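You operate a simulated robot arm through the tools that you are given. There is no shell and no other tool.

The job below is to be done with a simulated robot arm. You get a single attempt, and the scene is never put back.

TASK
Put things in order on the wooden table top. At the end: the grey protector pack from the wooden table top stands where the green gauge block stood; the yellow coil label is on the brown carton liner board; the brown kraft paper roll stands where the yellow coil label stood; the red gauge block stands on top of the brown seal box; the green gauge block stands where the brown kraft paper roll stood; whatever was shut is shut again. Leave all else as you found it, and nothing knocked over.

It is judged by the outcome, as a careful person would: the job done as asked, and still so three seconds after it is handed in. It fails if anything else is knocked over, pushed out of place, dropped, spilled or broken. A push-on lid holds only when it is set on centred and level and pressed home; a screw cap is set on level and turned clockwise until tight.

THE ROBOT
A 7-joint arm with a two-finger parallel gripper, fixed in place. Base frame: the origin is at the foot of the arm, x ahead of it, y to its left, z up; the work surface is at about z = 0.76. Lengths are in m, angles in degrees, forces in N, time in s.
With the tool pointing down near the work surface it reaches from about 0.2 to 0.68 m from the base axis. Its first joint turns from -66.0 to 66.0 degrees. Payload 2.4 kg.
The tool frame sits at the grasp point between the pads (the TCP): z along the fingers, y along the line on which they close. The tips reach 0.03 m beyond it. The gripper opens to 0.094 m. The fingers are 0.028 m wide and 0.01 m thick; the gripper's body (0.05 by 0.096 m) begins 0.055 m behind the TCP.
Orientation is told as [roll, pitch, yaw] about the base's x, y, z axes, in that order, counted from this pose: with the fingers straight down and closing along the base's y, the tool's x points along the base's -x, its y along +y and its z along -z.

THE INTERFACE
- The arm moves only by the tool move_arm. Its argument "steps" is a list of rows, each a list of 3 entries, a list of its own where there are three numbers: the turn, a rotation vector about the base's x, y, z in rad, then the shift along the base's x, y, z in m, then the finger opening in m, from 0 to 0.094. In form: [[[ax, ay, az], [tx, ty, tz], gripper], ...]. A call has 1 to 20 rows; each row is the pose to reach, as a shift and turn from the pose commanded when the call began. Each row takes 0.2 s and may step no farther than 0.05 m and 8.6 degrees from the row before; otherwise, or with a gripper value out of range, the whole call is refused. A pose out of reach is approached as far as the arm can. The call stops where the force on the tool passes 40 N (or 10 N more than at its start, if that is more) or the arm is blocked; 0.2 s more then pass. The fingers move at their own pace (about 0.153 m/s each) and stop on an object; they squeeze with about 29 N. The grip force told is the motor's: it shows also when the fingers shut on nothing. Time passes only in rows, and 0.2 s behind the last, so rows that repeat a pose let the fingers close. The reply holds the time, the measured pose of the TCP, the force on the tool along the base axes, the opening and the grip force, in the units named above and with some noise, with the torque about the TCP (base axes, N m) and any sound that the robot's microphone picked up, and new pictures: "show" is both (left out), scene, wrist or none.
- Cameras (640 x 400 px; columns grow to the right, rows downward): "scene" is fixed at [0.0148, 0.4674, 1.4454]; the picture's right is [-0.86, -0.50, 0.00], its down [-0.29, 0.50, -0.82] and it looks along [0.41, -0.70, -0.58] (base axes); focal length 324 px, centre (320, 200). "wrist" rides on the gripper at [0.076, 0.014, -0.102] in the tool frame; the picture's right is [-0.18, 0.98, 0.00], its down [-0.75, -0.14, -0.64] and it looks along [-0.63, -0.12, 0.77] (tool axes); focal length 243 px, centre (320, 200). There is no depth. A picture from a camera that has moved, and an enlarged one, comes with that camera's place and axes in the base frame and with its lens. The place of the scene camera against the robot may be out by one fixed shift of up to 0.012 m in any direction.
- enlarge(camera, box): a new picture of the part [left, top, right, bottom] of that camera's present view, enlarged. It takes no simulated time.
- sign_off(): hands the job in; it is judged then, once.

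Places have to be worked out from the pictures, the camera data and where the tool is seen. Open the gripper and draw the arm clear of the work before you hand the job in, unless the task says otherwise.

The tools are called by a JSON object that holds its "fn" and its "kwargs". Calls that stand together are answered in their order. move_arm: Moves the arm, as the interface text tells. Its arguments: {"type":"object","properties":{"steps":{"type":"array","items":{"type":"array"}},"show":{"type":"string","enum":["both","scene","wrist","none"]}},"required":["steps"]} The other tools are called the same way: enlarge (camera, box) takes an enlarged picture of a part of a camera's view; sign_off () hands the job in.

At the start:

```text
time: 0.0
position: [0.3251, -0.1086, 1.0661]
tcp_rot: [0.1, 0.0, 0.0]
force: [-0.4, -0.6, -0.4]
torque: [0.01, -0.02, 0.02]
gripper_width: 0.0941
gripper_force: 0.2
```

scene: 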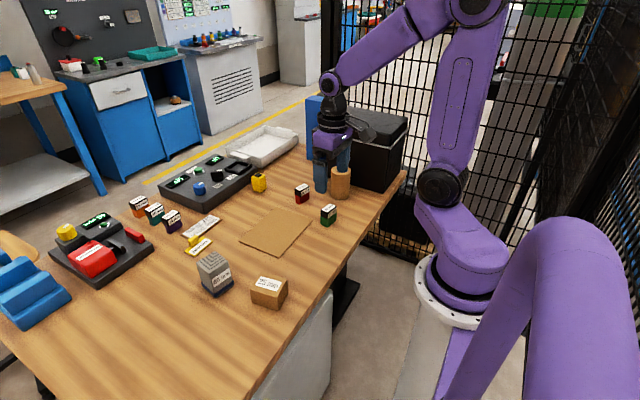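
wrist: 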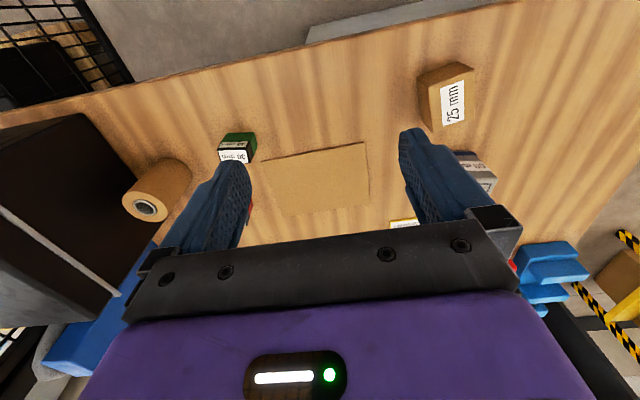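

I'll start by enlarging parts of the scene view so I can identify each object before moving.

{"fn": "enlarge", "kwargs": {"camera": "scene", "box": [120, 130, 280, 230]}}

{"fn": "enlarge", "kwargs": {"camera": "scene", "box": [230, 140, 390, 240]}}

{"fn": "enlarge", "kwargs": {"camera": "scene", "box": [160, 210, 320, 310]}}

{"fn": "enlarge", "kwargs": {"camera": "scene", "box": [0, 200, 176, 310]}}

{"fn": "enlarge", "kwargs": {"camera": "wrist", "box": [100, 40, 420, 240]}}

```text
4.00 times, centred on (200, 180) of scene
camera zoom: at [0.0148, 0.4674, 1.4454], right [-0.86, -0.5, 0.0], down [-0.29, 0.5, -0.82], along [0.41, -0.7, -0.58], focal length 1298 px, centre (800, 280)
```

zoom: 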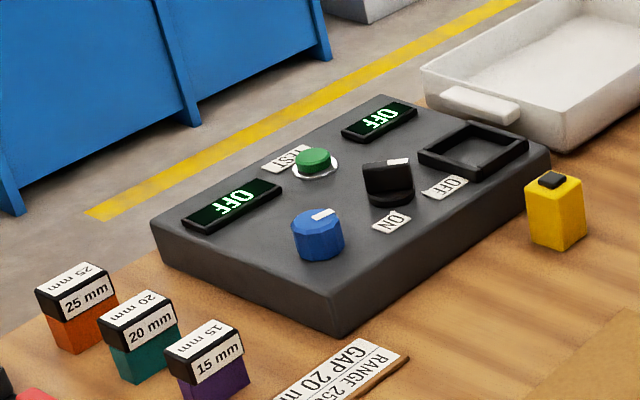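

```text
4.00 times, centred on (310, 190) of scene
camera zoom: at [0.0148, 0.4674, 1.4454], right [-0.86, -0.5, 0.0], down [-0.29, 0.5, -0.82], along [0.41, -0.7, -0.58], focal length 1298 px, centre (360, 240)
```

zoom: 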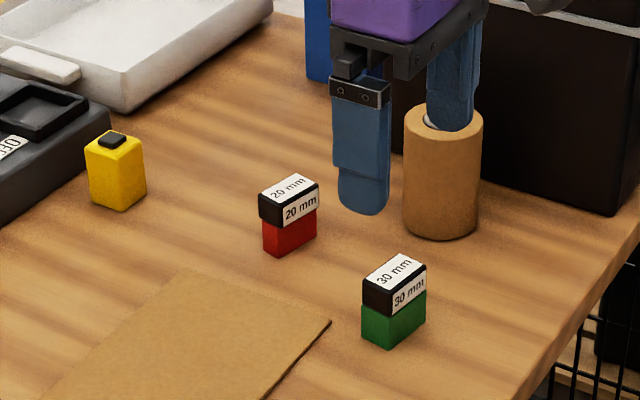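

```text
4.00 times, centred on (240, 260) of scene
camera zoom: at [0.0148, 0.4674, 1.4454], right [-0.86, -0.5, 0.0], down [-0.29, 0.5, -0.82], along [0.41, -0.7, -0.58], focal length 1298 px, centre (640, -40)
```

zoom: 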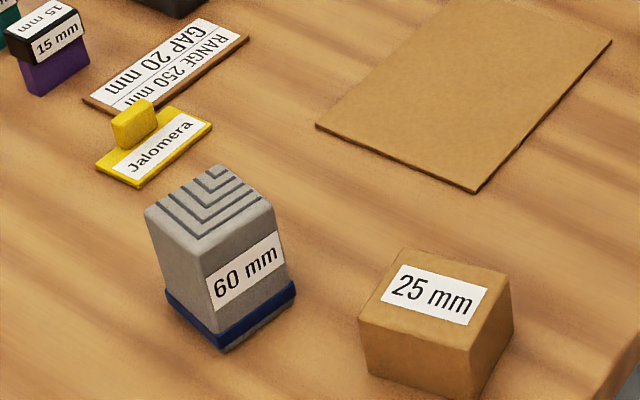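

```text
3.64 times, centred on (88, 255) of scene
camera zoom: at [0.0148, 0.4674, 1.4454], right [-0.86, -0.5, 0.0], down [-0.29, 0.5, -0.82], along [0.41, -0.7, -0.58], focal length 1180 px, centre (1164, 0)
```

zoom: 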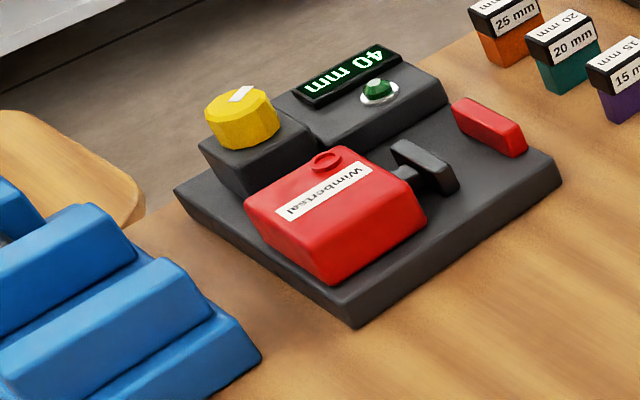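

```text
2.00 times, centred on (260, 140) of wrist
camera zoom: at [0.2504, -0.0934, 1.168], right [0.18, 0.98, 0.0], down [0.75, -0.14, 0.64], along [0.63, -0.12, -0.77], focal length 485 px, centre (440, 320)
```

zoom: 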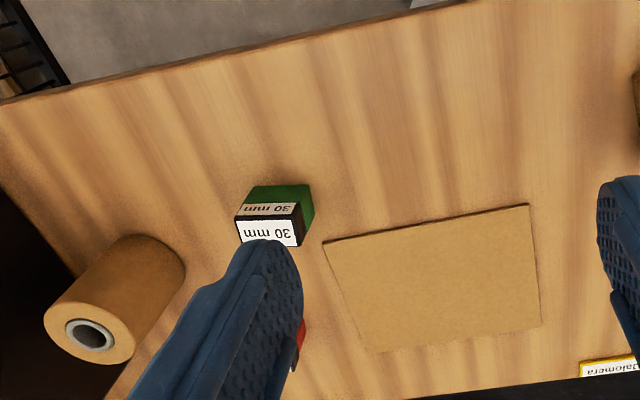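

The wrist picture shows the near table edge, the board, the green block and the roll. From the scene view I put the yellow label at about (0.70, 0.03), the pack at (0.54, 0.11), the seal box at (0.39, 0.07), green at (0.42, -0.265), the roll at (0.455, -0.43) and red at (0.56, -0.31). I'll move up over the middle of the table and look at the label with the wrist camera.

{"fn": "move_arm", "kwargs": {"steps": [[[0, 0, 0], [0.04, 0.02, -0.015], 0.094], [[0, 0, 0], [0.08, 0.04, -0.03], 0.094], [[0, 0, 0], [0.12, 0.06, -0.045], 0.094], [[0, 0, 0], [0.16, 0.08, -0.06], 0.094], [[0, 0, 0], [0.2, 0.1, -0.075], 0.094], [[0, 0, 0], [0.235, 0.12, -0.09], 0.094], [[0, 0, 0], [0.265, 0.139, -0.106], 0.094], [[0, 0, 0], [0.275, 0.139, -0.116], 0.094]]}}

```text
time: 1.8
position: [0.5986, 0.0281, 0.9519]
tcp_rot: [0.0, 0.0, 0.0]
force: [-0.1, 0.1, -0.1]
torque: [0.04, -0.02, 0.0]
gripper_width: 0.0939
gripper_force: 0.0
camera wrist: at [0.5237, 0.0438, 1.0529], right [0.18, 0.98, 0.0], down [0.75, -0.14, 0.64], along [0.63, -0.12, -0.77], focal length 243 px, centre (320, 200)
```

scene: 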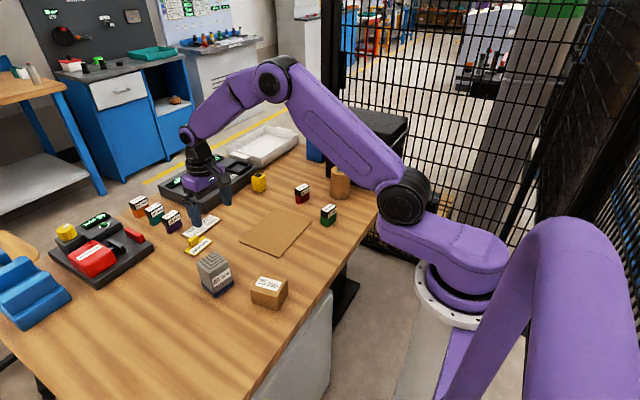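
wrist: 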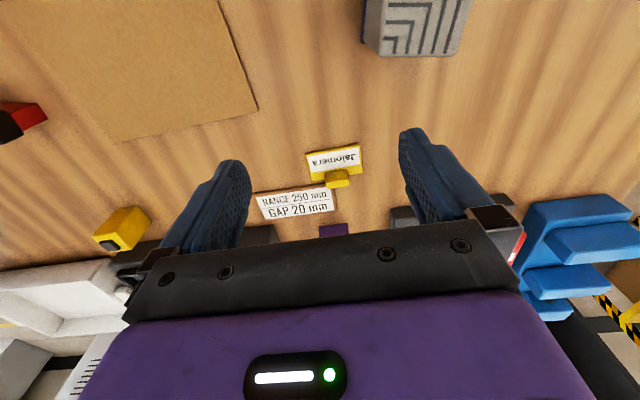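

The label is now visible in the wrist view. I'll enlarge both the label and the pack region to measure them.

{"fn": "enlarge", "kwargs": {"camera": "wrist", "box": [240, 130, 400, 230]}}

{"fn": "enlarge", "kwargs": {"camera": "wrist", "box": [340, 0, 500, 100]}}

{"fn": "enlarge", "kwargs": {"camera": "wrist", "box": [0, 0, 288, 180]}}

```text
4.00 times, centred on (320, 180) of wrist
camera zoom: at [0.5237, 0.0438, 1.0529], right [0.18, 0.98, 0.0], down [0.75, -0.14, 0.64], along [0.63, -0.12, -0.77], focal length 970 px, centre (320, 280)
```

zoom: 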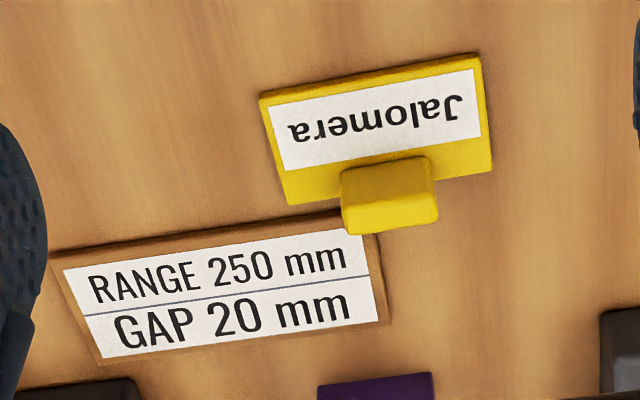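

```text
4.00 times, centred on (420, 50) of wrist
camera zoom: at [0.5237, 0.0438, 1.0529], right [0.18, 0.98, 0.0], down [0.75, -0.14, 0.64], along [0.63, -0.12, -0.77], focal length 970 px, centre (-80, 800)
```

zoom: 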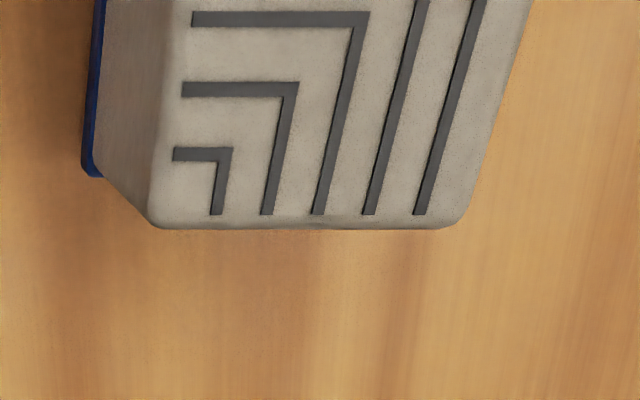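

```text
2.22 times, centred on (144, 90) of wrist
camera zoom: at [0.5237, 0.0438, 1.0529], right [0.18, 0.98, 0.0], down [0.75, -0.14, 0.64], along [0.63, -0.12, -0.77], focal length 539 px, centre (711, 444)
```

zoom: 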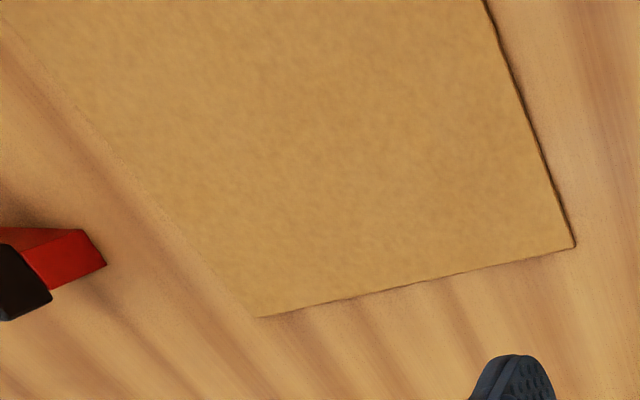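

In the wrist view the label plate centres at about (0.700, 0.032), with a tab near x 0.72. The tab is about 0.03 m wide in y, 0.011 m thick, and its top is at z ≈ 0.786. It sits at the edge of reach, so I'll tilt the fingers outward by about 20° and move nearer to check reach.

{"fn": "move_arm", "kwargs": {"steps": [[[0, -0.1, 0], [0.02, 0.0, -0.01], 0.06], [[0, -0.2, 0], [0.04, 0.0, -0.02], 0.06], [[0, -0.3, 0], [0.06, 0.0, -0.03], 0.06], [[0, -0.35, 0], [0.08, 0.0, -0.04], 0.06], [[0, -0.35, 0], [0.1, 0.0, -0.06], 0.06], [[0, -0.35, 0], [0.1, 0.0, -0.06], 0.06]]}}

```text
time: 3.2
position: [0.7004, 0.0277, 0.889]
tcp_rot: [0.0, -20.1, 0.1]
force: [0.2, 0.5, -0.8]
torque: [-0.02, -0.01, 0.01]
gripper_width: 0.0601
gripper_force: 0.0
camera wrist: at [0.5953, 0.0431, 0.9593], right [0.17, 0.98, 0.06], down [0.49, -0.14, 0.86], along [0.86, -0.12, -0.5], focal length 243 px, centre (320, 200)
```

scene: 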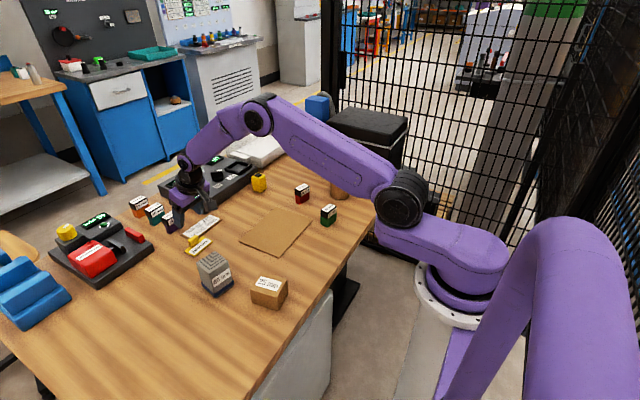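
wrist: 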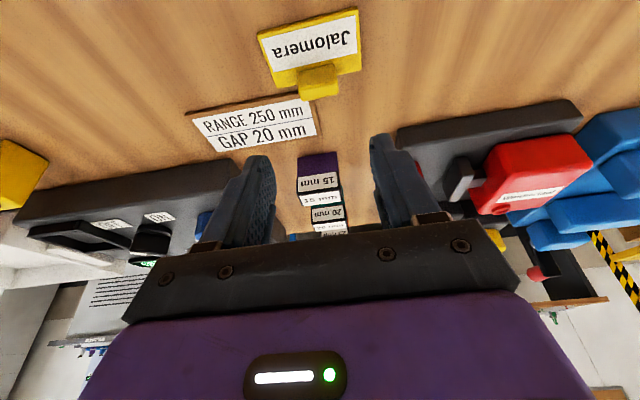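

The arm reaches (0.70, 0.028) with the tilt. I'll enlarge the label from here to fix the tab position again.

{"fn": "enlarge", "kwargs": {"camera": "wrist", "box": [230, 0, 390, 100]}}

{"fn": "enlarge", "kwargs": {"camera": "scene", "box": [150, 190, 246, 250]}}

```text
4.00 times, centred on (310, 50) of wrist
camera zoom: at [0.5953, 0.0431, 0.9593], right [0.17, 0.98, 0.06], down [0.49, -0.14, 0.86], along [0.86, -0.12, -0.5], focal length 970 px, centre (360, 800)
```

zoom: 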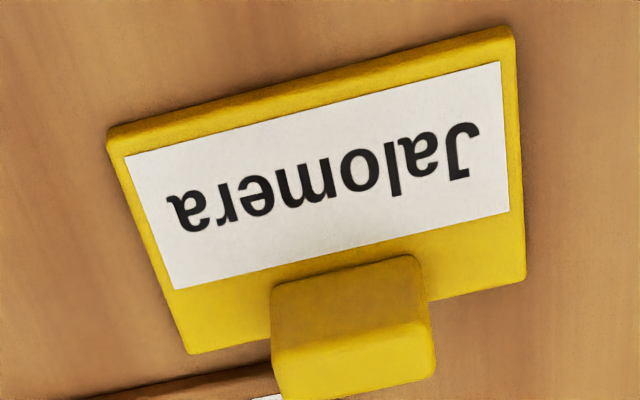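

```text
6.67 times, centred on (198, 220) of scene
camera zoom: at [0.0148, 0.4674, 1.4454], right [-0.86, -0.5, 0.0], down [-0.29, 0.5, -0.82], along [0.41, -0.7, -0.58], focal length 2164 px, centre (1133, 67)
```

zoom: 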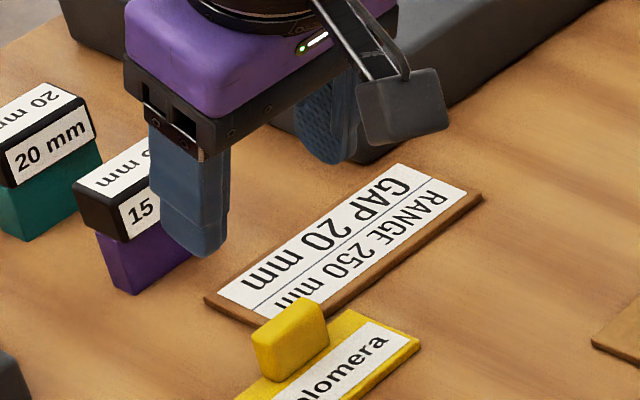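

Both views agree: the plate centre is at (0.701, 0.032), and the tab is centred at (0.718, 0.032) with its top at z ≈ 0.786. I'll lower partway with the fingers straddling the tab in y and check alignment.

{"fn": "move_arm", "kwargs": {"steps": [[[0, 0, 0], [0.005, 0.003, -0.02], 0.06], [[0, 0, 0], [0.009, 0.003, -0.045], 0.06], [[0, 0, 0], [0.009, 0.003, -0.065], 0.06], [[0, 0, 0], [0.009, 0.003, -0.065], 0.06]]}}

{"fn": "enlarge", "kwargs": {"camera": "scene", "box": [150, 190, 246, 250]}}

{"fn": "enlarge", "kwargs": {"camera": "wrist", "box": [200, 0, 440, 150]}}

```text
time: 4.2
position: [0.7082, 0.0318, 0.8253]
tcp_rot: [0.0, -20.1, 0.0]
force: [0.6, -0.3, 0.6]
torque: [0.02, -0.03, 0.0]
gripper_width: 0.0599
gripper_force: 0.0
camera wrist: at [0.6035, 0.0477, 0.8944], right [0.17, 0.98, 0.06], down [0.49, -0.14, 0.86], along [0.86, -0.12, -0.5], focal length 243 px, centre (320, 200)
```

scene: 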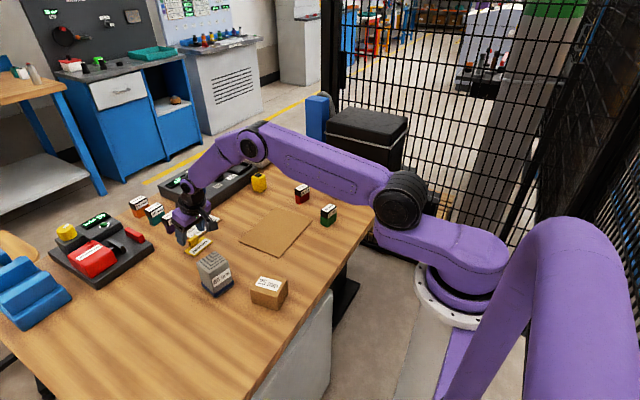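
wrist: 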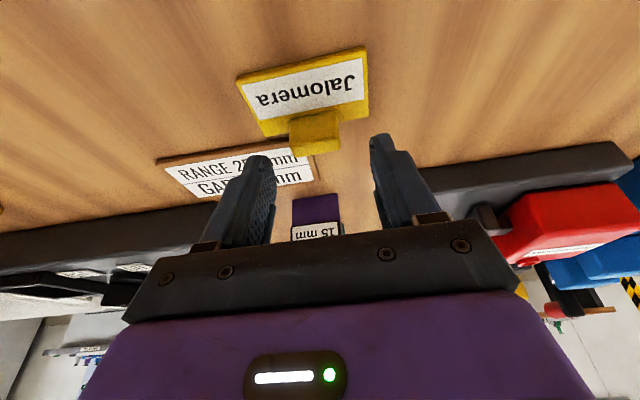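

```text
6.67 times, centred on (198, 220) of scene
camera zoom: at [0.0148, 0.4674, 1.4454], right [-0.86, -0.5, 0.0], down [-0.29, 0.5, -0.82], along [0.41, -0.7, -0.58], focal length 2164 px, centre (1133, 67)
```

zoom: 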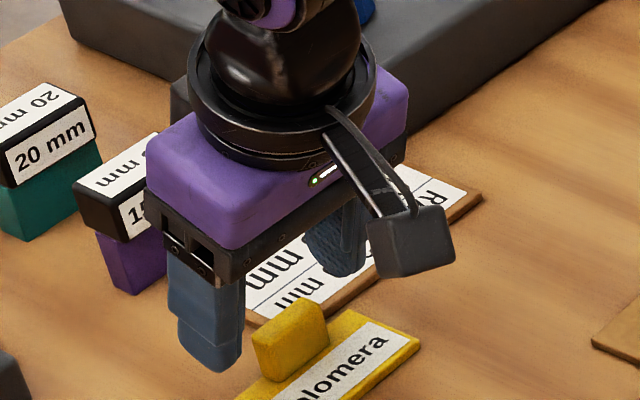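

```text
2.67 times, centred on (320, 75) of wrist
camera zoom: at [0.6035, 0.0477, 0.8944], right [0.17, 0.98, 0.06], down [0.49, -0.14, 0.86], along [0.86, -0.12, -0.5], focal length 647 px, centre (320, 533)
```

zoom: 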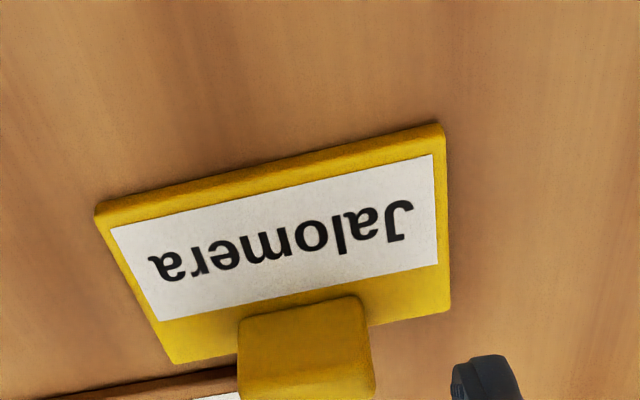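

The tab lies between the fingers, centred within 2 mm. I'll lower the last 23 mm and close on the tab.

{"fn": "move_arm", "kwargs": {"steps": [[[0, 0, 0], [0.0, -0.001, -0.012], 0.06], [[0, 0, 0], [0.0, -0.001, -0.0235], 0.06], [[0, 0, 0], [0.0, -0.001, -0.0235], 0.05], [[0, 0, 0], [0.0, -0.001, -0.0235], 0.0], [[0, 0, 0], [0.0, -0.001, -0.0235], 0.0], [[0, 0, 0], [0.0, -0.001, -0.0235], 0.0]]}}

{"fn": "enlarge", "kwargs": {"camera": "scene", "box": [150, 190, 246, 250]}}

```text
time: 5.6
position: [0.7105, 0.0335, 0.8017]
tcp_rot: [0.0, -20.1, 0.0]
force: [0.1, 0.7, 1.4]
torque: [-0.08, -0.02, 0.05]
gripper_width: 0.031
gripper_force: 28.9
camera wrist: at [0.6039, 0.0477, 0.8704], right [0.17, 0.98, 0.06], down [0.49, -0.14, 0.86], along [0.86, -0.12, -0.5], focal length 243 px, centre (320, 200)
```

scene: 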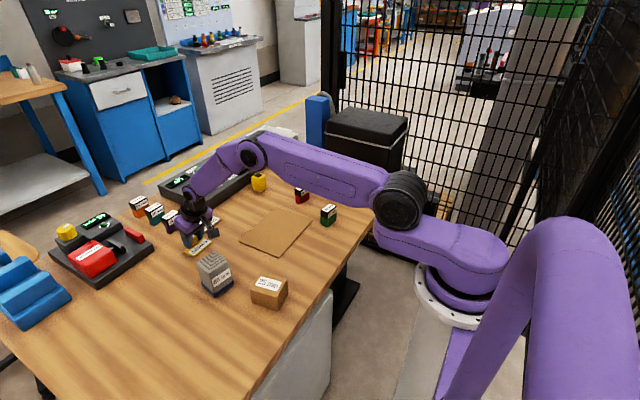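
wrist: 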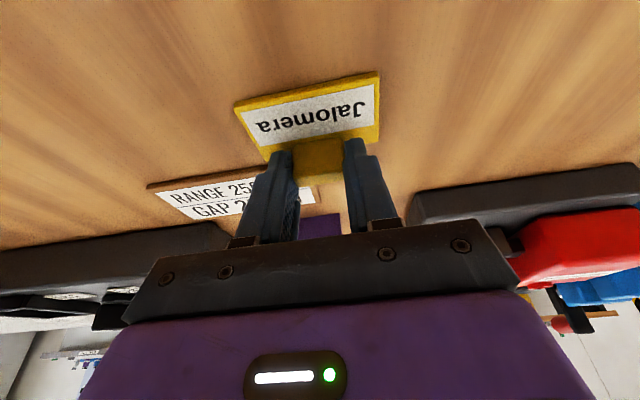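

```text
6.67 times, centred on (198, 220) of scene
camera zoom: at [0.0148, 0.4674, 1.4454], right [-0.86, -0.5, 0.0], down [-0.29, 0.5, -0.82], along [0.41, -0.7, -0.58], focal length 2164 px, centre (1133, 67)
```

zoom: 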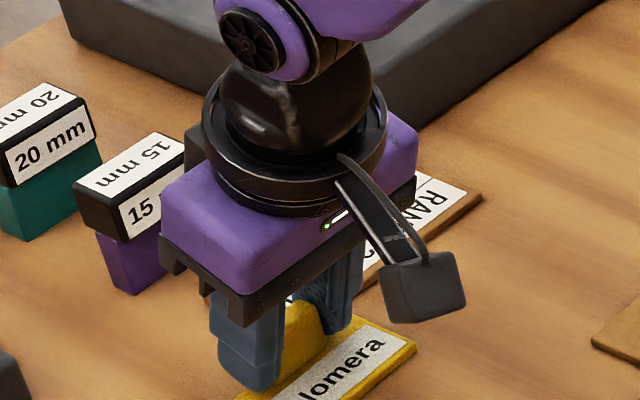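

The tab is gripped at 31 mm opening. I'll lift straight up and carry it over the board, then look.

{"fn": "move_arm", "kwargs": {"steps": [[[0, 0, 0], [0.0, 0.0, 0.02], 0.0], [[0, 0, 0], [0.0, 0.0, 0.05], 0.0], [[0, 0, 0], [0.0, 0.0, 0.08], 0.0], [[0, 0, 0], [-0.03, -0.03, 0.09], 0.0], [[0, 0, 0], [-0.06, -0.06, 0.09], 0.0], [[0, 0, 0], [-0.09, -0.09, 0.09], 0.0], [[0, 0, 0], [-0.115, -0.12, 0.09], 0.0], [[0, 0, 0], [-0.14, -0.15, 0.09], 0.0], [[0, 0, 0], [-0.161, -0.18, 0.09], 0.0], [[0, 0, 0], [-0.161, -0.18, 0.09], 0.0]]}}

{"fn": "enlarge", "kwargs": {"camera": "scene", "box": [200, 140, 360, 240]}}

```text
time: 7.8
position: [0.5451, -0.149, 0.8898]
tcp_rot: [0.1, -20.0, 0.1]
force: [-0.1, -0.5, -0.2]
torque: [0.0, -0.02, -0.01]
gripper_width: 0.0001
gripper_force: 28.7
camera wrist: at [0.4401, -0.1334, 0.9585], right [0.17, 0.98, 0.06], down [0.49, -0.14, 0.86], along [0.86, -0.12, -0.5], focal length 243 px, centre (320, 200)
```

scene: 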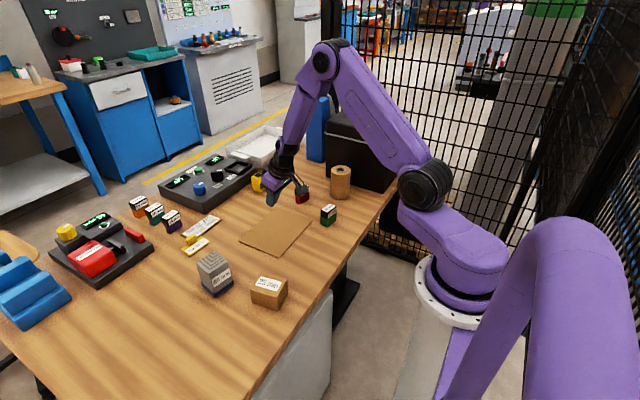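
wrist: 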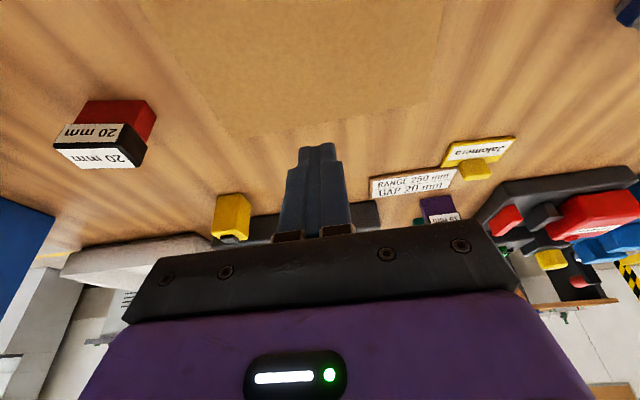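

```text
4.00 times, centred on (280, 190) of scene
camera zoom: at [0.0148, 0.4674, 1.4454], right [-0.86, -0.5, 0.0], down [-0.29, 0.5, -0.82], along [0.41, -0.7, -0.58], focal length 1298 px, centre (480, 240)
```

zoom: 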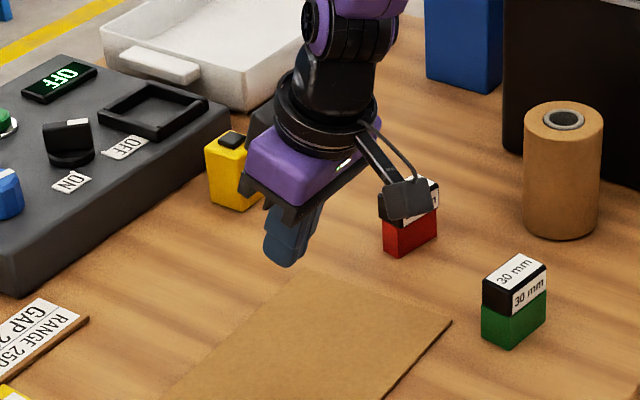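

The opening reads 0, so the label slipped out of the grip during the lift. I'll enlarge the views to see where it is now and whether it's still upright.

{"fn": "enlarge", "kwargs": {"camera": "scene", "box": [150, 205, 246, 265]}}

{"fn": "enlarge", "kwargs": {"camera": "wrist", "box": [360, 110, 560, 235]}}

{"fn": "enlarge", "kwargs": {"camera": "wrist", "box": [230, 130, 390, 230]}}

```text
6.67 times, centred on (198, 235) of scene
camera zoom: at [0.0148, 0.4674, 1.4454], right [-0.86, -0.5, 0.0], down [-0.29, 0.5, -0.82], along [0.41, -0.7, -0.58], focal length 2164 px, centre (1133, -33)
```

zoom: 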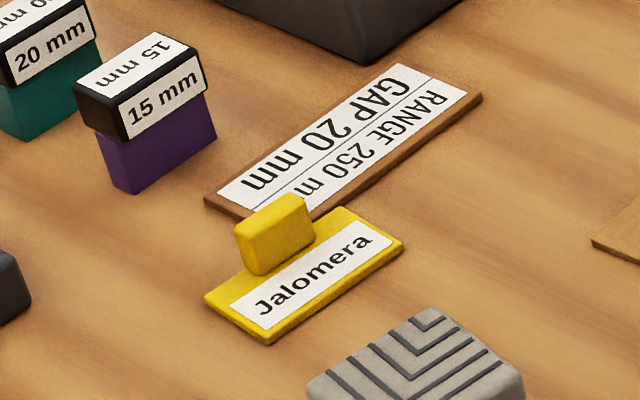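

```text
3.20 times, centred on (460, 172) of wrist
camera zoom: at [0.4401, -0.1334, 0.9585], right [0.17, 0.98, 0.06], down [0.49, -0.14, 0.86], along [0.86, -0.12, -0.5], focal length 776 px, centre (-128, 288)
```

zoom: 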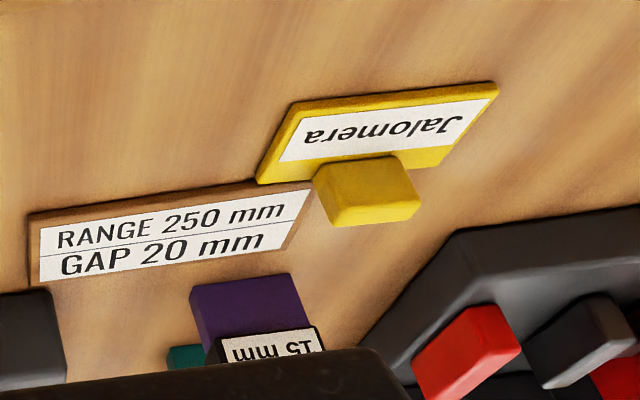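

```text
4.00 times, centred on (310, 180) of wrist
camera zoom: at [0.4401, -0.1334, 0.9585], right [0.17, 0.98, 0.06], down [0.49, -0.14, 0.86], along [0.86, -0.12, -0.5], focal length 970 px, centre (360, 280)
```

zoom: 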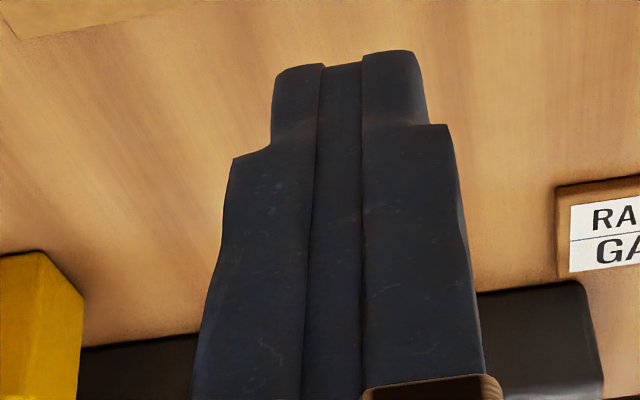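

The label slid off the fingertips while I lifted. It's flat on the table, moved about 1 cm outward and turned a few degrees, and nothing else was touched. I've recorded its original centre as (0.701, 0.032). I'll go back above it with less tilt and measure its new pose.

{"fn": "move_arm", "kwargs": {"steps": [[[0, 0, 0], [0.03, 0.03, 0.01], 0.03], [[0, 0, 0], [0.06, 0.06, 0.02], 0.06], [[0, 0, 0], [0.09, 0.09, 0.02], 0.06], [[0, 0, 0], [0.115, 0.12, 0.02], 0.06], [[0, 0, 0], [0.14, 0.15, 0.01], 0.06], [[0, 0, 0], [0.155, 0.181, 0.0], 0.06], [[0, 0.06, 0], [0.155, 0.181, -0.02], 0.06], [[0, 0.06, 0], [0.155, 0.181, -0.02], 0.06]]}}

{"fn": "enlarge", "kwargs": {"camera": "wrist", "box": [230, 0, 390, 100]}}

```text
time: 9.6
position: [0.7031, 0.0348, 0.8744]
tcp_rot: [0.1, -16.6, 0.0]
force: [-0.1, -0.8, -0.2]
torque: [0.01, 0.0, 0.0]
gripper_width: 0.06
gripper_force: 0.0
camera wrist: at [0.6026, 0.0499, 0.9495], right [0.18, 0.98, 0.05], down [0.54, -0.14, 0.83], along [0.82, -0.12, -0.55], focal length 243 px, centre (320, 200)
```

scene: 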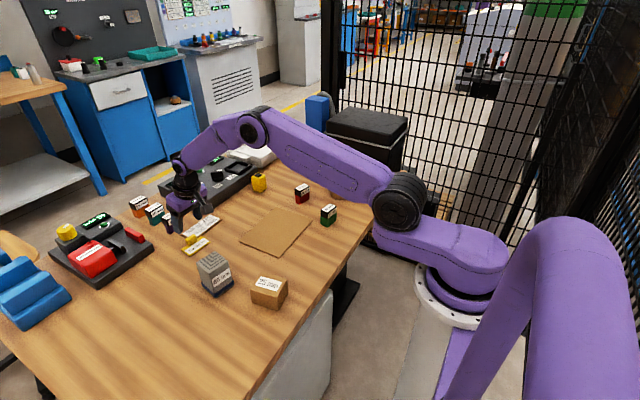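
wrist: 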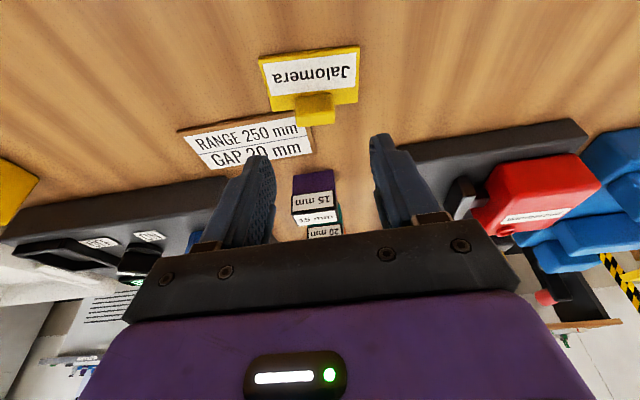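

```text
4.00 times, centred on (310, 50) of wrist
camera zoom: at [0.6026, 0.0499, 0.9495], right [0.18, 0.98, 0.05], down [0.54, -0.14, 0.83], along [0.82, -0.12, -0.55], focal length 970 px, centre (360, 800)
```

zoom: 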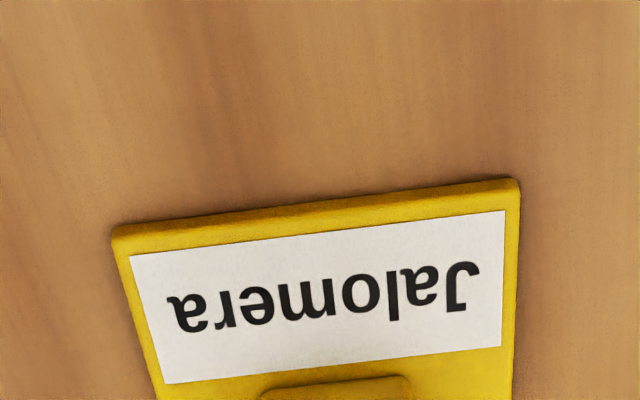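

I need the tab itself in the enlargement.

{"fn": "enlarge", "kwargs": {"camera": "wrist", "box": [230, 35, 390, 135]}}

```text
4.00 times, centred on (310, 85) of wrist
camera zoom: at [0.6026, 0.0499, 0.9495], right [0.18, 0.98, 0.05], down [0.54, -0.14, 0.83], along [0.82, -0.12, -0.55], focal length 970 px, centre (360, 660)
```

zoom: 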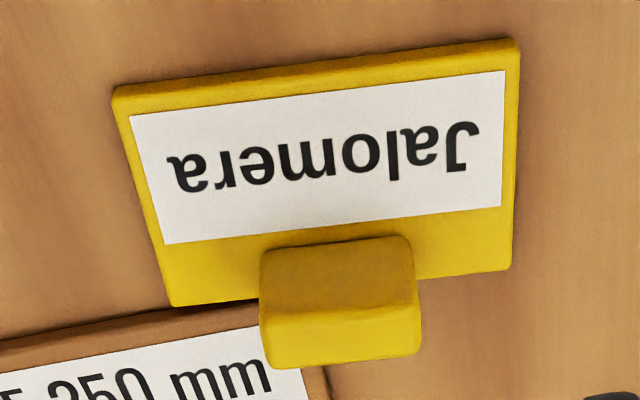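

The label is now centred at (0.711, 0.034), turned about -5°, with its tab at (0.728, 0.033). I'll turn the tool to match and descend slowly, a bit deeper than last time.

{"fn": "move_arm", "kwargs": {"steps": [[[0, 0, -0.05], [0.009, -0.002, -0.02], 0.05], [[0, 0, -0.084], [0.017, -0.002, -0.045], 0.05], [[0, 0, -0.084], [0.017, -0.002, -0.06], 0.05], [[0, 0, -0.084], [0.017, -0.002, -0.068], 0.05], [[0, 0, -0.084], [0.017, -0.002, -0.072], 0.05], [[0, 0, -0.084], [0.017, -0.002, -0.0745], 0.05], [[0, 0, -0.084], [0.017, -0.002, -0.0745], 0.05]]}}

{"fn": "enlarge", "kwargs": {"camera": "wrist", "box": [230, 70, 390, 170]}}

{"fn": "enlarge", "kwargs": {"camera": "scene", "box": [150, 205, 246, 265]}}

```text
time: 11.2
position: [0.7202, 0.0303, 0.7979]
tcp_rot: [0.0, -16.8, -4.8]
force: [-3.8, -0.7, 12.1]
torque: [-0.08, 0.17, -0.03]
gripper_width: 0.0498
gripper_force: 0.0
camera wrist: at [0.6208, 0.0546, 0.8736], right [0.26, 0.96, 0.05], down [0.52, -0.19, 0.83], along [0.81, -0.19, -0.55], focal length 243 px, centre (320, 200)
```

scene: 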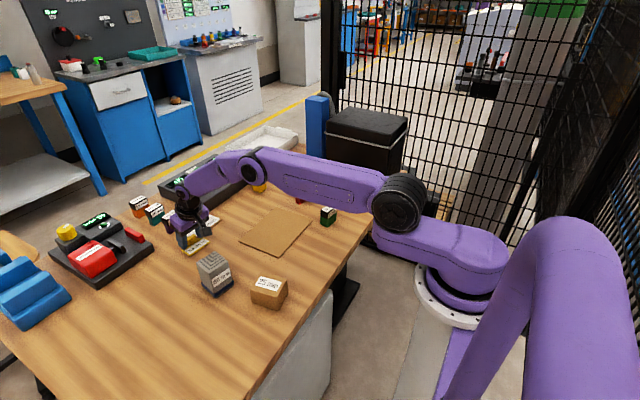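
wrist: 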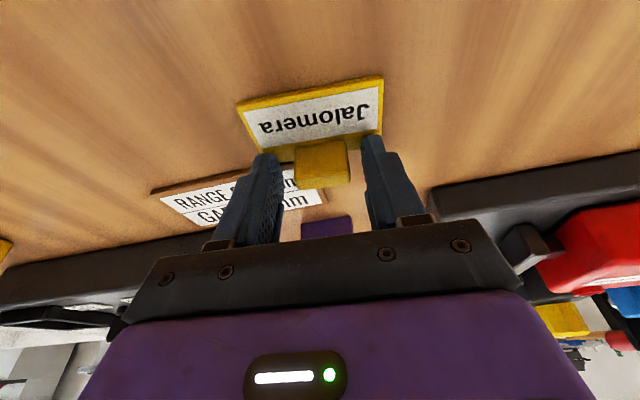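

```text
4.00 times, centred on (310, 120) of wrist
camera zoom: at [0.6208, 0.0546, 0.8736], right [0.26, 0.96, 0.05], down [0.52, -0.19, 0.83], along [0.81, -0.19, -0.55], focal length 970 px, centre (360, 520)
```

zoom: 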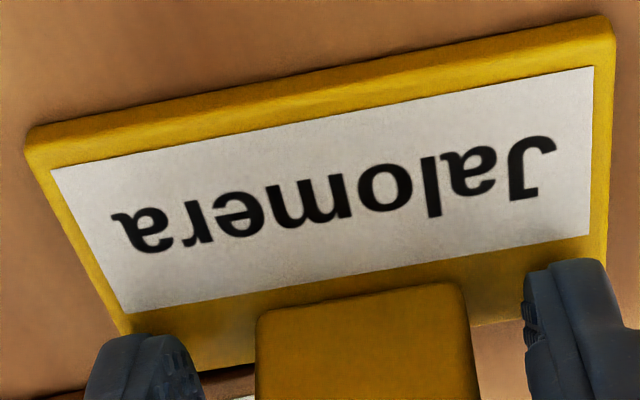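

```text
6.67 times, centred on (198, 235) of scene
camera zoom: at [0.0144, 0.4674, 1.4455], right [-0.86, -0.5, 0.0], down [-0.29, 0.5, -0.82], along [0.41, -0.7, -0.58], focal length 2164 px, centre (1133, -33)
```

zoom: 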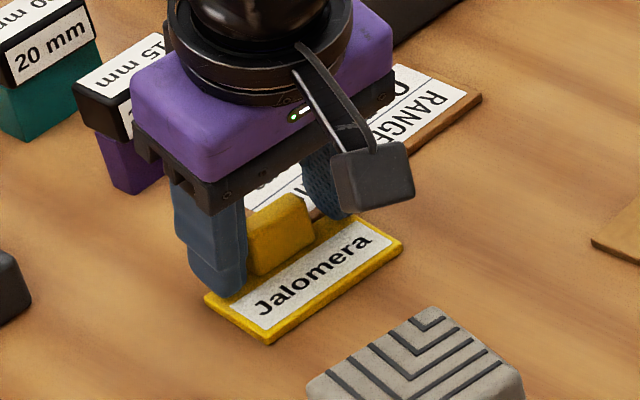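

The tips now touch the plate top (12 N up), so the fingers are as deep as they can go around the tab. I'll back off about 1.5 mm, close, then lift slowly in small steps.

{"fn": "move_arm", "kwargs": {"steps": [[[0, 0, 0], [0, 0, 0.0012], 0.05], [[0, 0, 0], [0, 0, 0.0015], 0.03], [[0, 0, 0], [0, 0, 0.0015], 0.0], [[0, 0, 0], [0, 0, 0.0015], 0.0], [[0, 0, 0], [0, 0, 0.0015], 0.0], [[0, 0, 0], [0, 0, 0.003], 0.0], [[0, 0, 0], [0, 0, 0.006], 0.0], [[0, 0, 0], [0, 0, 0.009], 0.0], [[0, 0, 0], [0, 0, 0.009], 0.0]]}}

{"fn": "enlarge", "kwargs": {"camera": "wrist", "box": [230, 70, 390, 170]}}

{"fn": "enlarge", "kwargs": {"camera": "scene", "box": [150, 205, 246, 265]}}

```text
time: 13.2
position: [0.7207, 0.0302, 0.805]
tcp_rot: [0.1, -16.6, -4.9]
force: [0.2, 0.4, -0.5]
torque: [0.01, 0.03, -0.02]
gripper_width: 0.0305
gripper_force: 28.7
camera wrist: at [0.62, 0.0555, 0.8814], right [0.26, 0.96, 0.05], down [0.53, -0.19, 0.83], along [0.81, -0.19, -0.56], focal length 243 px, centre (320, 200)
```

scene: 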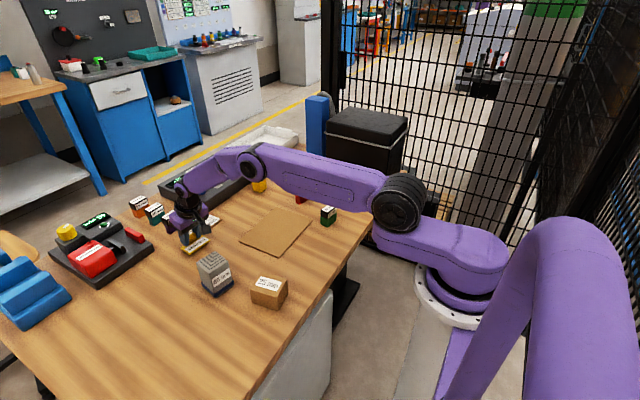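
wrist: 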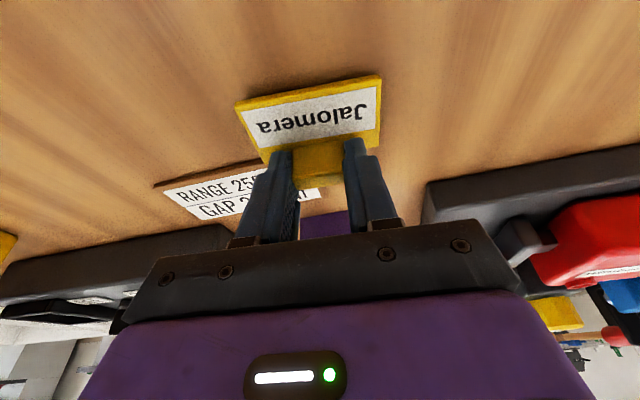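

```text
4.00 times, centred on (310, 120) of wrist
camera zoom: at [0.62, 0.0555, 0.8814], right [0.26, 0.96, 0.05], down [0.53, -0.19, 0.83], along [0.81, -0.19, -0.56], focal length 970 px, centre (360, 520)
```

zoom: 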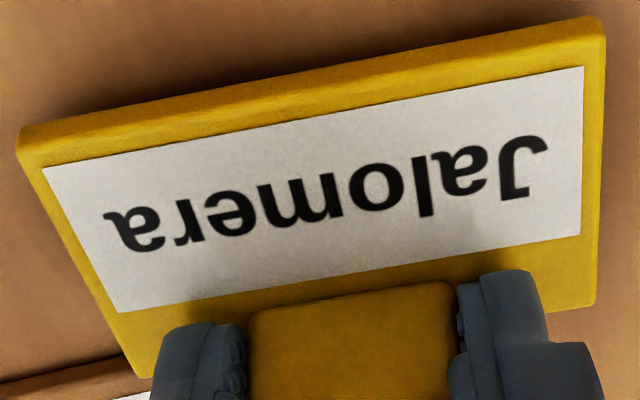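

```text
6.67 times, centred on (198, 235) of scene
camera zoom: at [0.0148, 0.4674, 1.4454], right [-0.86, -0.5, 0.0], down [-0.29, 0.5, -0.82], along [0.41, -0.7, -0.58], focal length 2164 px, centre (1133, -33)
```

zoom: 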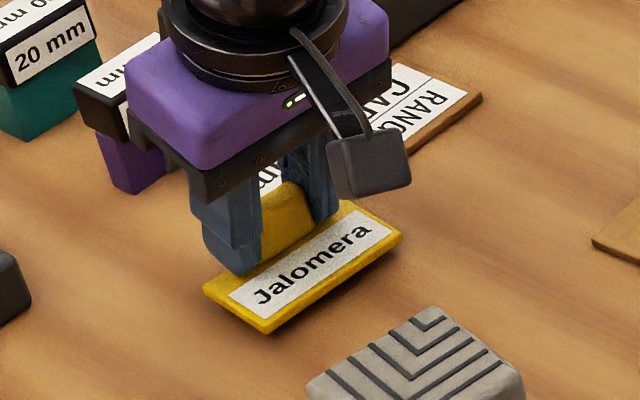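

The label is off the table now, with a shadow visible under it and the grip holding at 30.5 mm. I'll raise it gently and check again.

{"fn": "move_arm", "kwargs": {"steps": [[[0, 0, 0], [0, 0, 0.004], 0.0], [[0, 0, 0], [0, 0, 0.009], 0.0], [[0, 0, 0], [0, 0, 0.015], 0.0], [[0, 0, 0], [0, 0, 0.022], 0.0], [[0, 0, 0], [0, 0, 0.03], 0.0], [[0, 0, 0], [0, 0, 0.038], 0.0], [[0, 0, 0], [0, 0, 0.045], 0.0], [[0, 0, 0], [0, 0, 0.05], 0.0], [[0, 0, 0], [0, 0, 0.05], 0.0]]}}

{"fn": "enlarge", "kwargs": {"camera": "scene", "box": [150, 190, 246, 250]}}

```text
time: 15.2
position: [0.7203, 0.0323, 0.8569]
tcp_rot: [-0.1, -16.7, -4.8]
force: [0.0, -0.1, -0.4]
torque: [-0.01, 0.03, -0.04]
gripper_width: 0.0309
gripper_force: 28.6
camera wrist: at [0.6211, 0.056, 0.9321], right [0.26, 0.96, 0.05], down [0.53, -0.19, 0.83], along [0.81, -0.19, -0.55], focal length 243 px, centre (320, 200)
```

scene: 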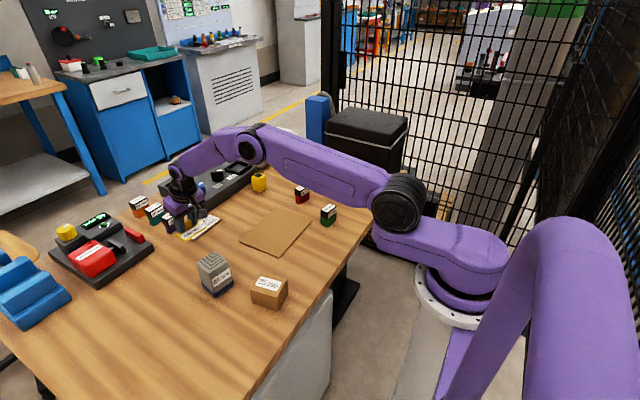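
wrist: 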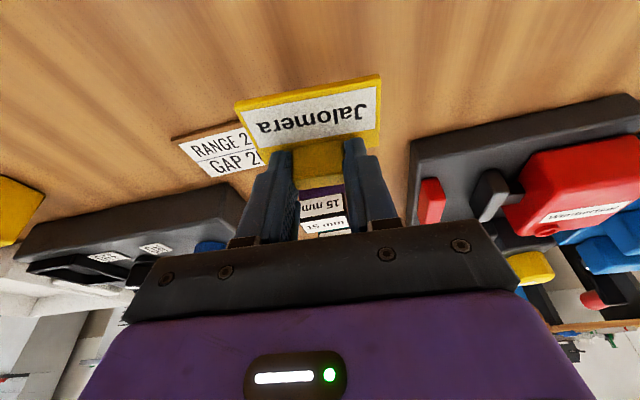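

```text
6.67 times, centred on (198, 220) of scene
camera zoom: at [0.0148, 0.4674, 1.4454], right [-0.86, -0.5, 0.0], down [-0.29, 0.5, -0.82], along [0.41, -0.7, -0.58], focal length 2164 px, centre (1133, 67)
```

zoom: 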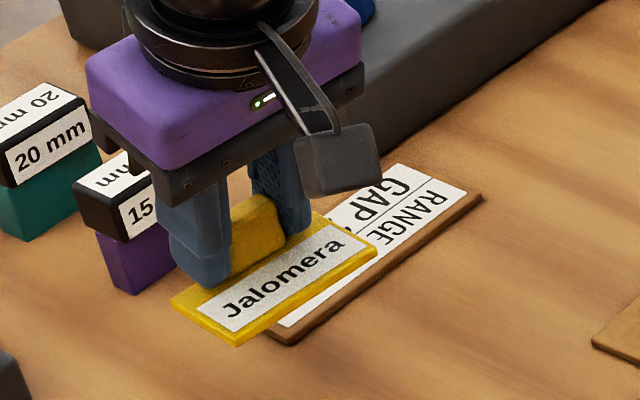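

The label is held firmly. I'll carry it slowly over the middle of the board at (0.54, -0.148), turning it back square.

{"fn": "move_arm", "kwargs": {"steps": [[[0, 0, 0.0], [-0.008, -0.008, 0.005], 0.0], [[0, 0, 0.02], [-0.02, -0.02, 0.01], 0.0], [[0, 0, 0.04], [-0.034, -0.034, 0.015], 0.0], [[0, 0, 0.06], [-0.049, -0.049, 0.015], 0.0], [[0, 0, 0.084], [-0.064, -0.065, 0.015], 0.0], [[0, 0, 0.084], [-0.079, -0.081, 0.015], 0.0], [[0, 0, 0.084], [-0.094, -0.097, 0.015], 0.0], [[0, 0, 0.084], [-0.109, -0.113, 0.015], 0.0], [[0, 0, 0.084], [-0.124, -0.129, 0.015], 0.0], [[0, 0, 0.084], [-0.139, -0.145, 0.015], 0.0], [[0, 0, 0.084], [-0.154, -0.161, 0.01], 0.0], [[0, 0, 0.084], [-0.166, -0.175, 0.0], 0.0], [[0, 0, 0.084], [-0.172, -0.1815, -0.01], 0.0], [[0, 0, 0.084], [-0.172, -0.1815, -0.02], 0.0], [[0, 0, 0.084], [-0.172, -0.1815, -0.02], 0.0]]}}

{"fn": "enlarge", "kwargs": {"camera": "scene", "box": [220, 170, 348, 250]}}

{"fn": "enlarge", "kwargs": {"camera": "wrist", "box": [320, 90, 520, 215]}}

```text
time: 18.4
position: [0.5485, -0.1486, 0.8349]
tcp_rot: [-0.1, -16.6, 0.0]
force: [0.7, 0.1, -0.4]
torque: [0.02, 0.01, -0.04]
gripper_width: 0.031
gripper_force: 29.1
camera wrist: at [0.4467, -0.1337, 0.9111], right [0.18, 0.98, 0.05], down [0.54, -0.14, 0.83], along [0.82, -0.12, -0.55], focal length 243 px, centre (320, 200)
```

scene: 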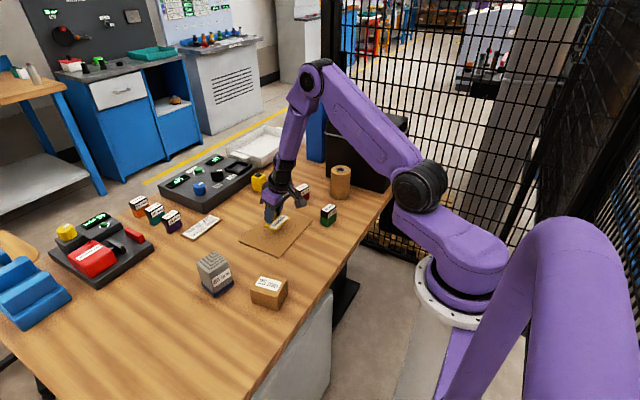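
wrist: 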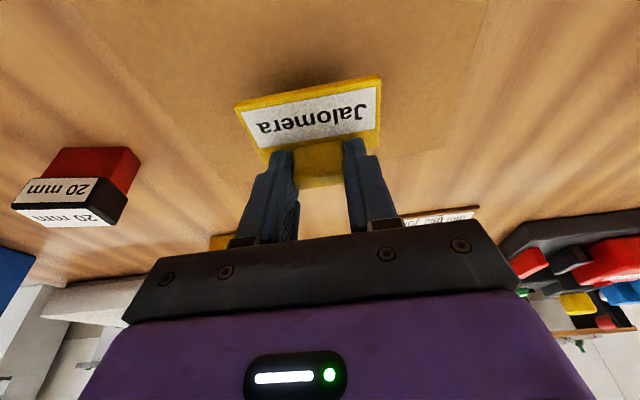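

```text
5.00 times, centred on (284, 210) of scene
camera zoom: at [0.0148, 0.4674, 1.4454], right [-0.86, -0.5, 0.0], down [-0.29, 0.5, -0.82], along [0.41, -0.7, -0.58], focal length 1623 px, centre (500, 150)
```

zoom: 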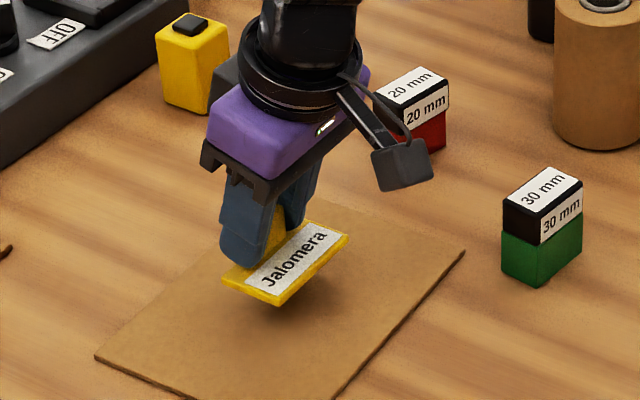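

```text
3.20 times, centred on (420, 152) of wrist
camera zoom: at [0.4467, -0.1337, 0.9111], right [0.18, 0.98, 0.05], down [0.54, -0.14, 0.83], along [0.82, -0.12, -0.55], focal length 776 px, centre (0, 352)
```

zoom: 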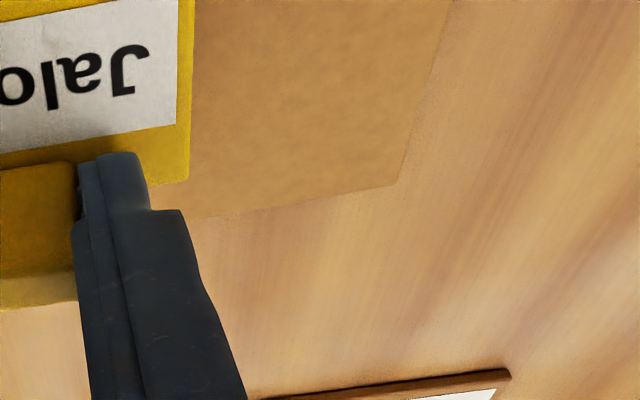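

The label hangs level over the middle of the board. I'll lower it to just above contact, about 31 mm down, and read the force.

{"fn": "move_arm", "kwargs": {"steps": [[[0, 0, 0], [0, 0, -0.008], 0.0], [[0, 0, 0], [0, 0, -0.016], 0.0], [[0, 0, 0], [0, 0, -0.023], 0.0], [[0, 0, 0], [0, 0, -0.028], 0.0], [[0, 0, 0], [0, 0, -0.031], 0.0], [[0, 0, 0], [0, 0, -0.031], 0.0]]}}

{"fn": "enlarge", "kwargs": {"camera": "scene", "box": [220, 170, 348, 250]}}

```text
time: 19.8
position: [0.5472, -0.15, 0.8065]
tcp_rot: [-0.1, -16.6, 0.1]
force: [0.6, -0.3, 0.5]
torque: [-0.03, 0.01, 0.0]
gripper_width: 0.0307
gripper_force: 28.9
camera wrist: at [0.447, -0.1357, 0.8823], right [0.18, 0.98, 0.05], down [0.54, -0.14, 0.83], along [0.82, -0.12, -0.55], focal length 243 px, centre (320, 200)
```

scene: 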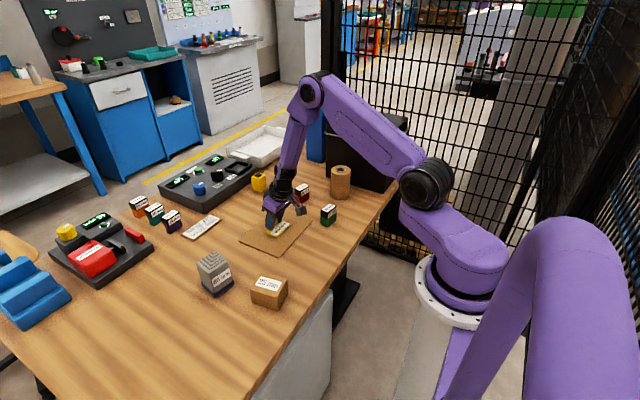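
wrist: 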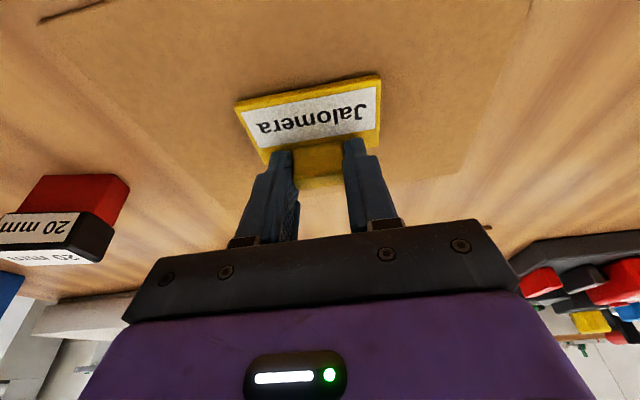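

```text
5.00 times, centred on (284, 210) of scene
camera zoom: at [0.0148, 0.4674, 1.4454], right [-0.86, -0.5, 0.0], down [-0.29, 0.5, -0.82], along [0.41, -0.7, -0.58], focal length 1623 px, centre (500, 150)
```

zoom: 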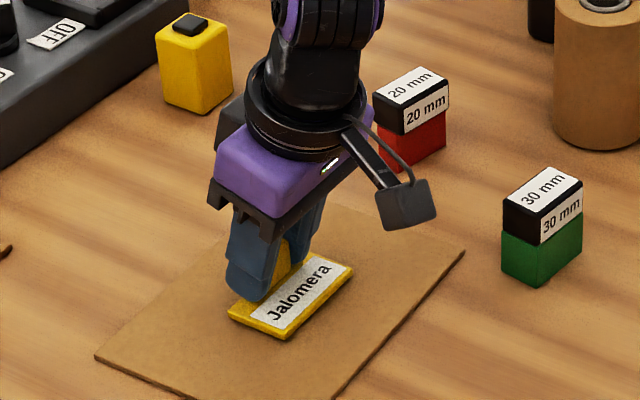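

It's just above the board. I'll lower in 1 mm steps to light contact.

{"fn": "move_arm", "kwargs": {"steps": [[[0, 0, 0], [0, 0, -0.001], 0.0], [[0, 0, 0], [0, 0, -0.002], 0.0], [[0, 0, 0], [0, 0, -0.002], 0.0]], "show": "none"}}

```text
time: 20.6
position: [0.5473, -0.1522, 0.8033]
tcp_rot: [-0.1, -16.6, -0.1]
force: [0.1, -1.1, -0.2]
torque: [-0.01, 0.01, -0.01]
gripper_width: 0.0312
gripper_force: 29.3
```

Still no contact force, so I'll lower another 1–2 mm.

{"fn": "move_arm", "kwargs": {"steps": [[[0, 0, 0], [0, 0, -0.001], 0.0], [[0, 0, 0], [0, 0, -0.0015], 0.0], [[0, 0, 0], [0, 0, -0.0015], 0.0]], "show": "none"}}

```text
time: 21.4
position: [0.5483, -0.1508, 0.8034]
tcp_rot: [0.0, -16.7, 0.0]
force: [-4.8, -1.1, 20.1]
torque: [0.08, 0.41, -0.03]
gripper_width: 0.0307
gripper_force: 29.4
```

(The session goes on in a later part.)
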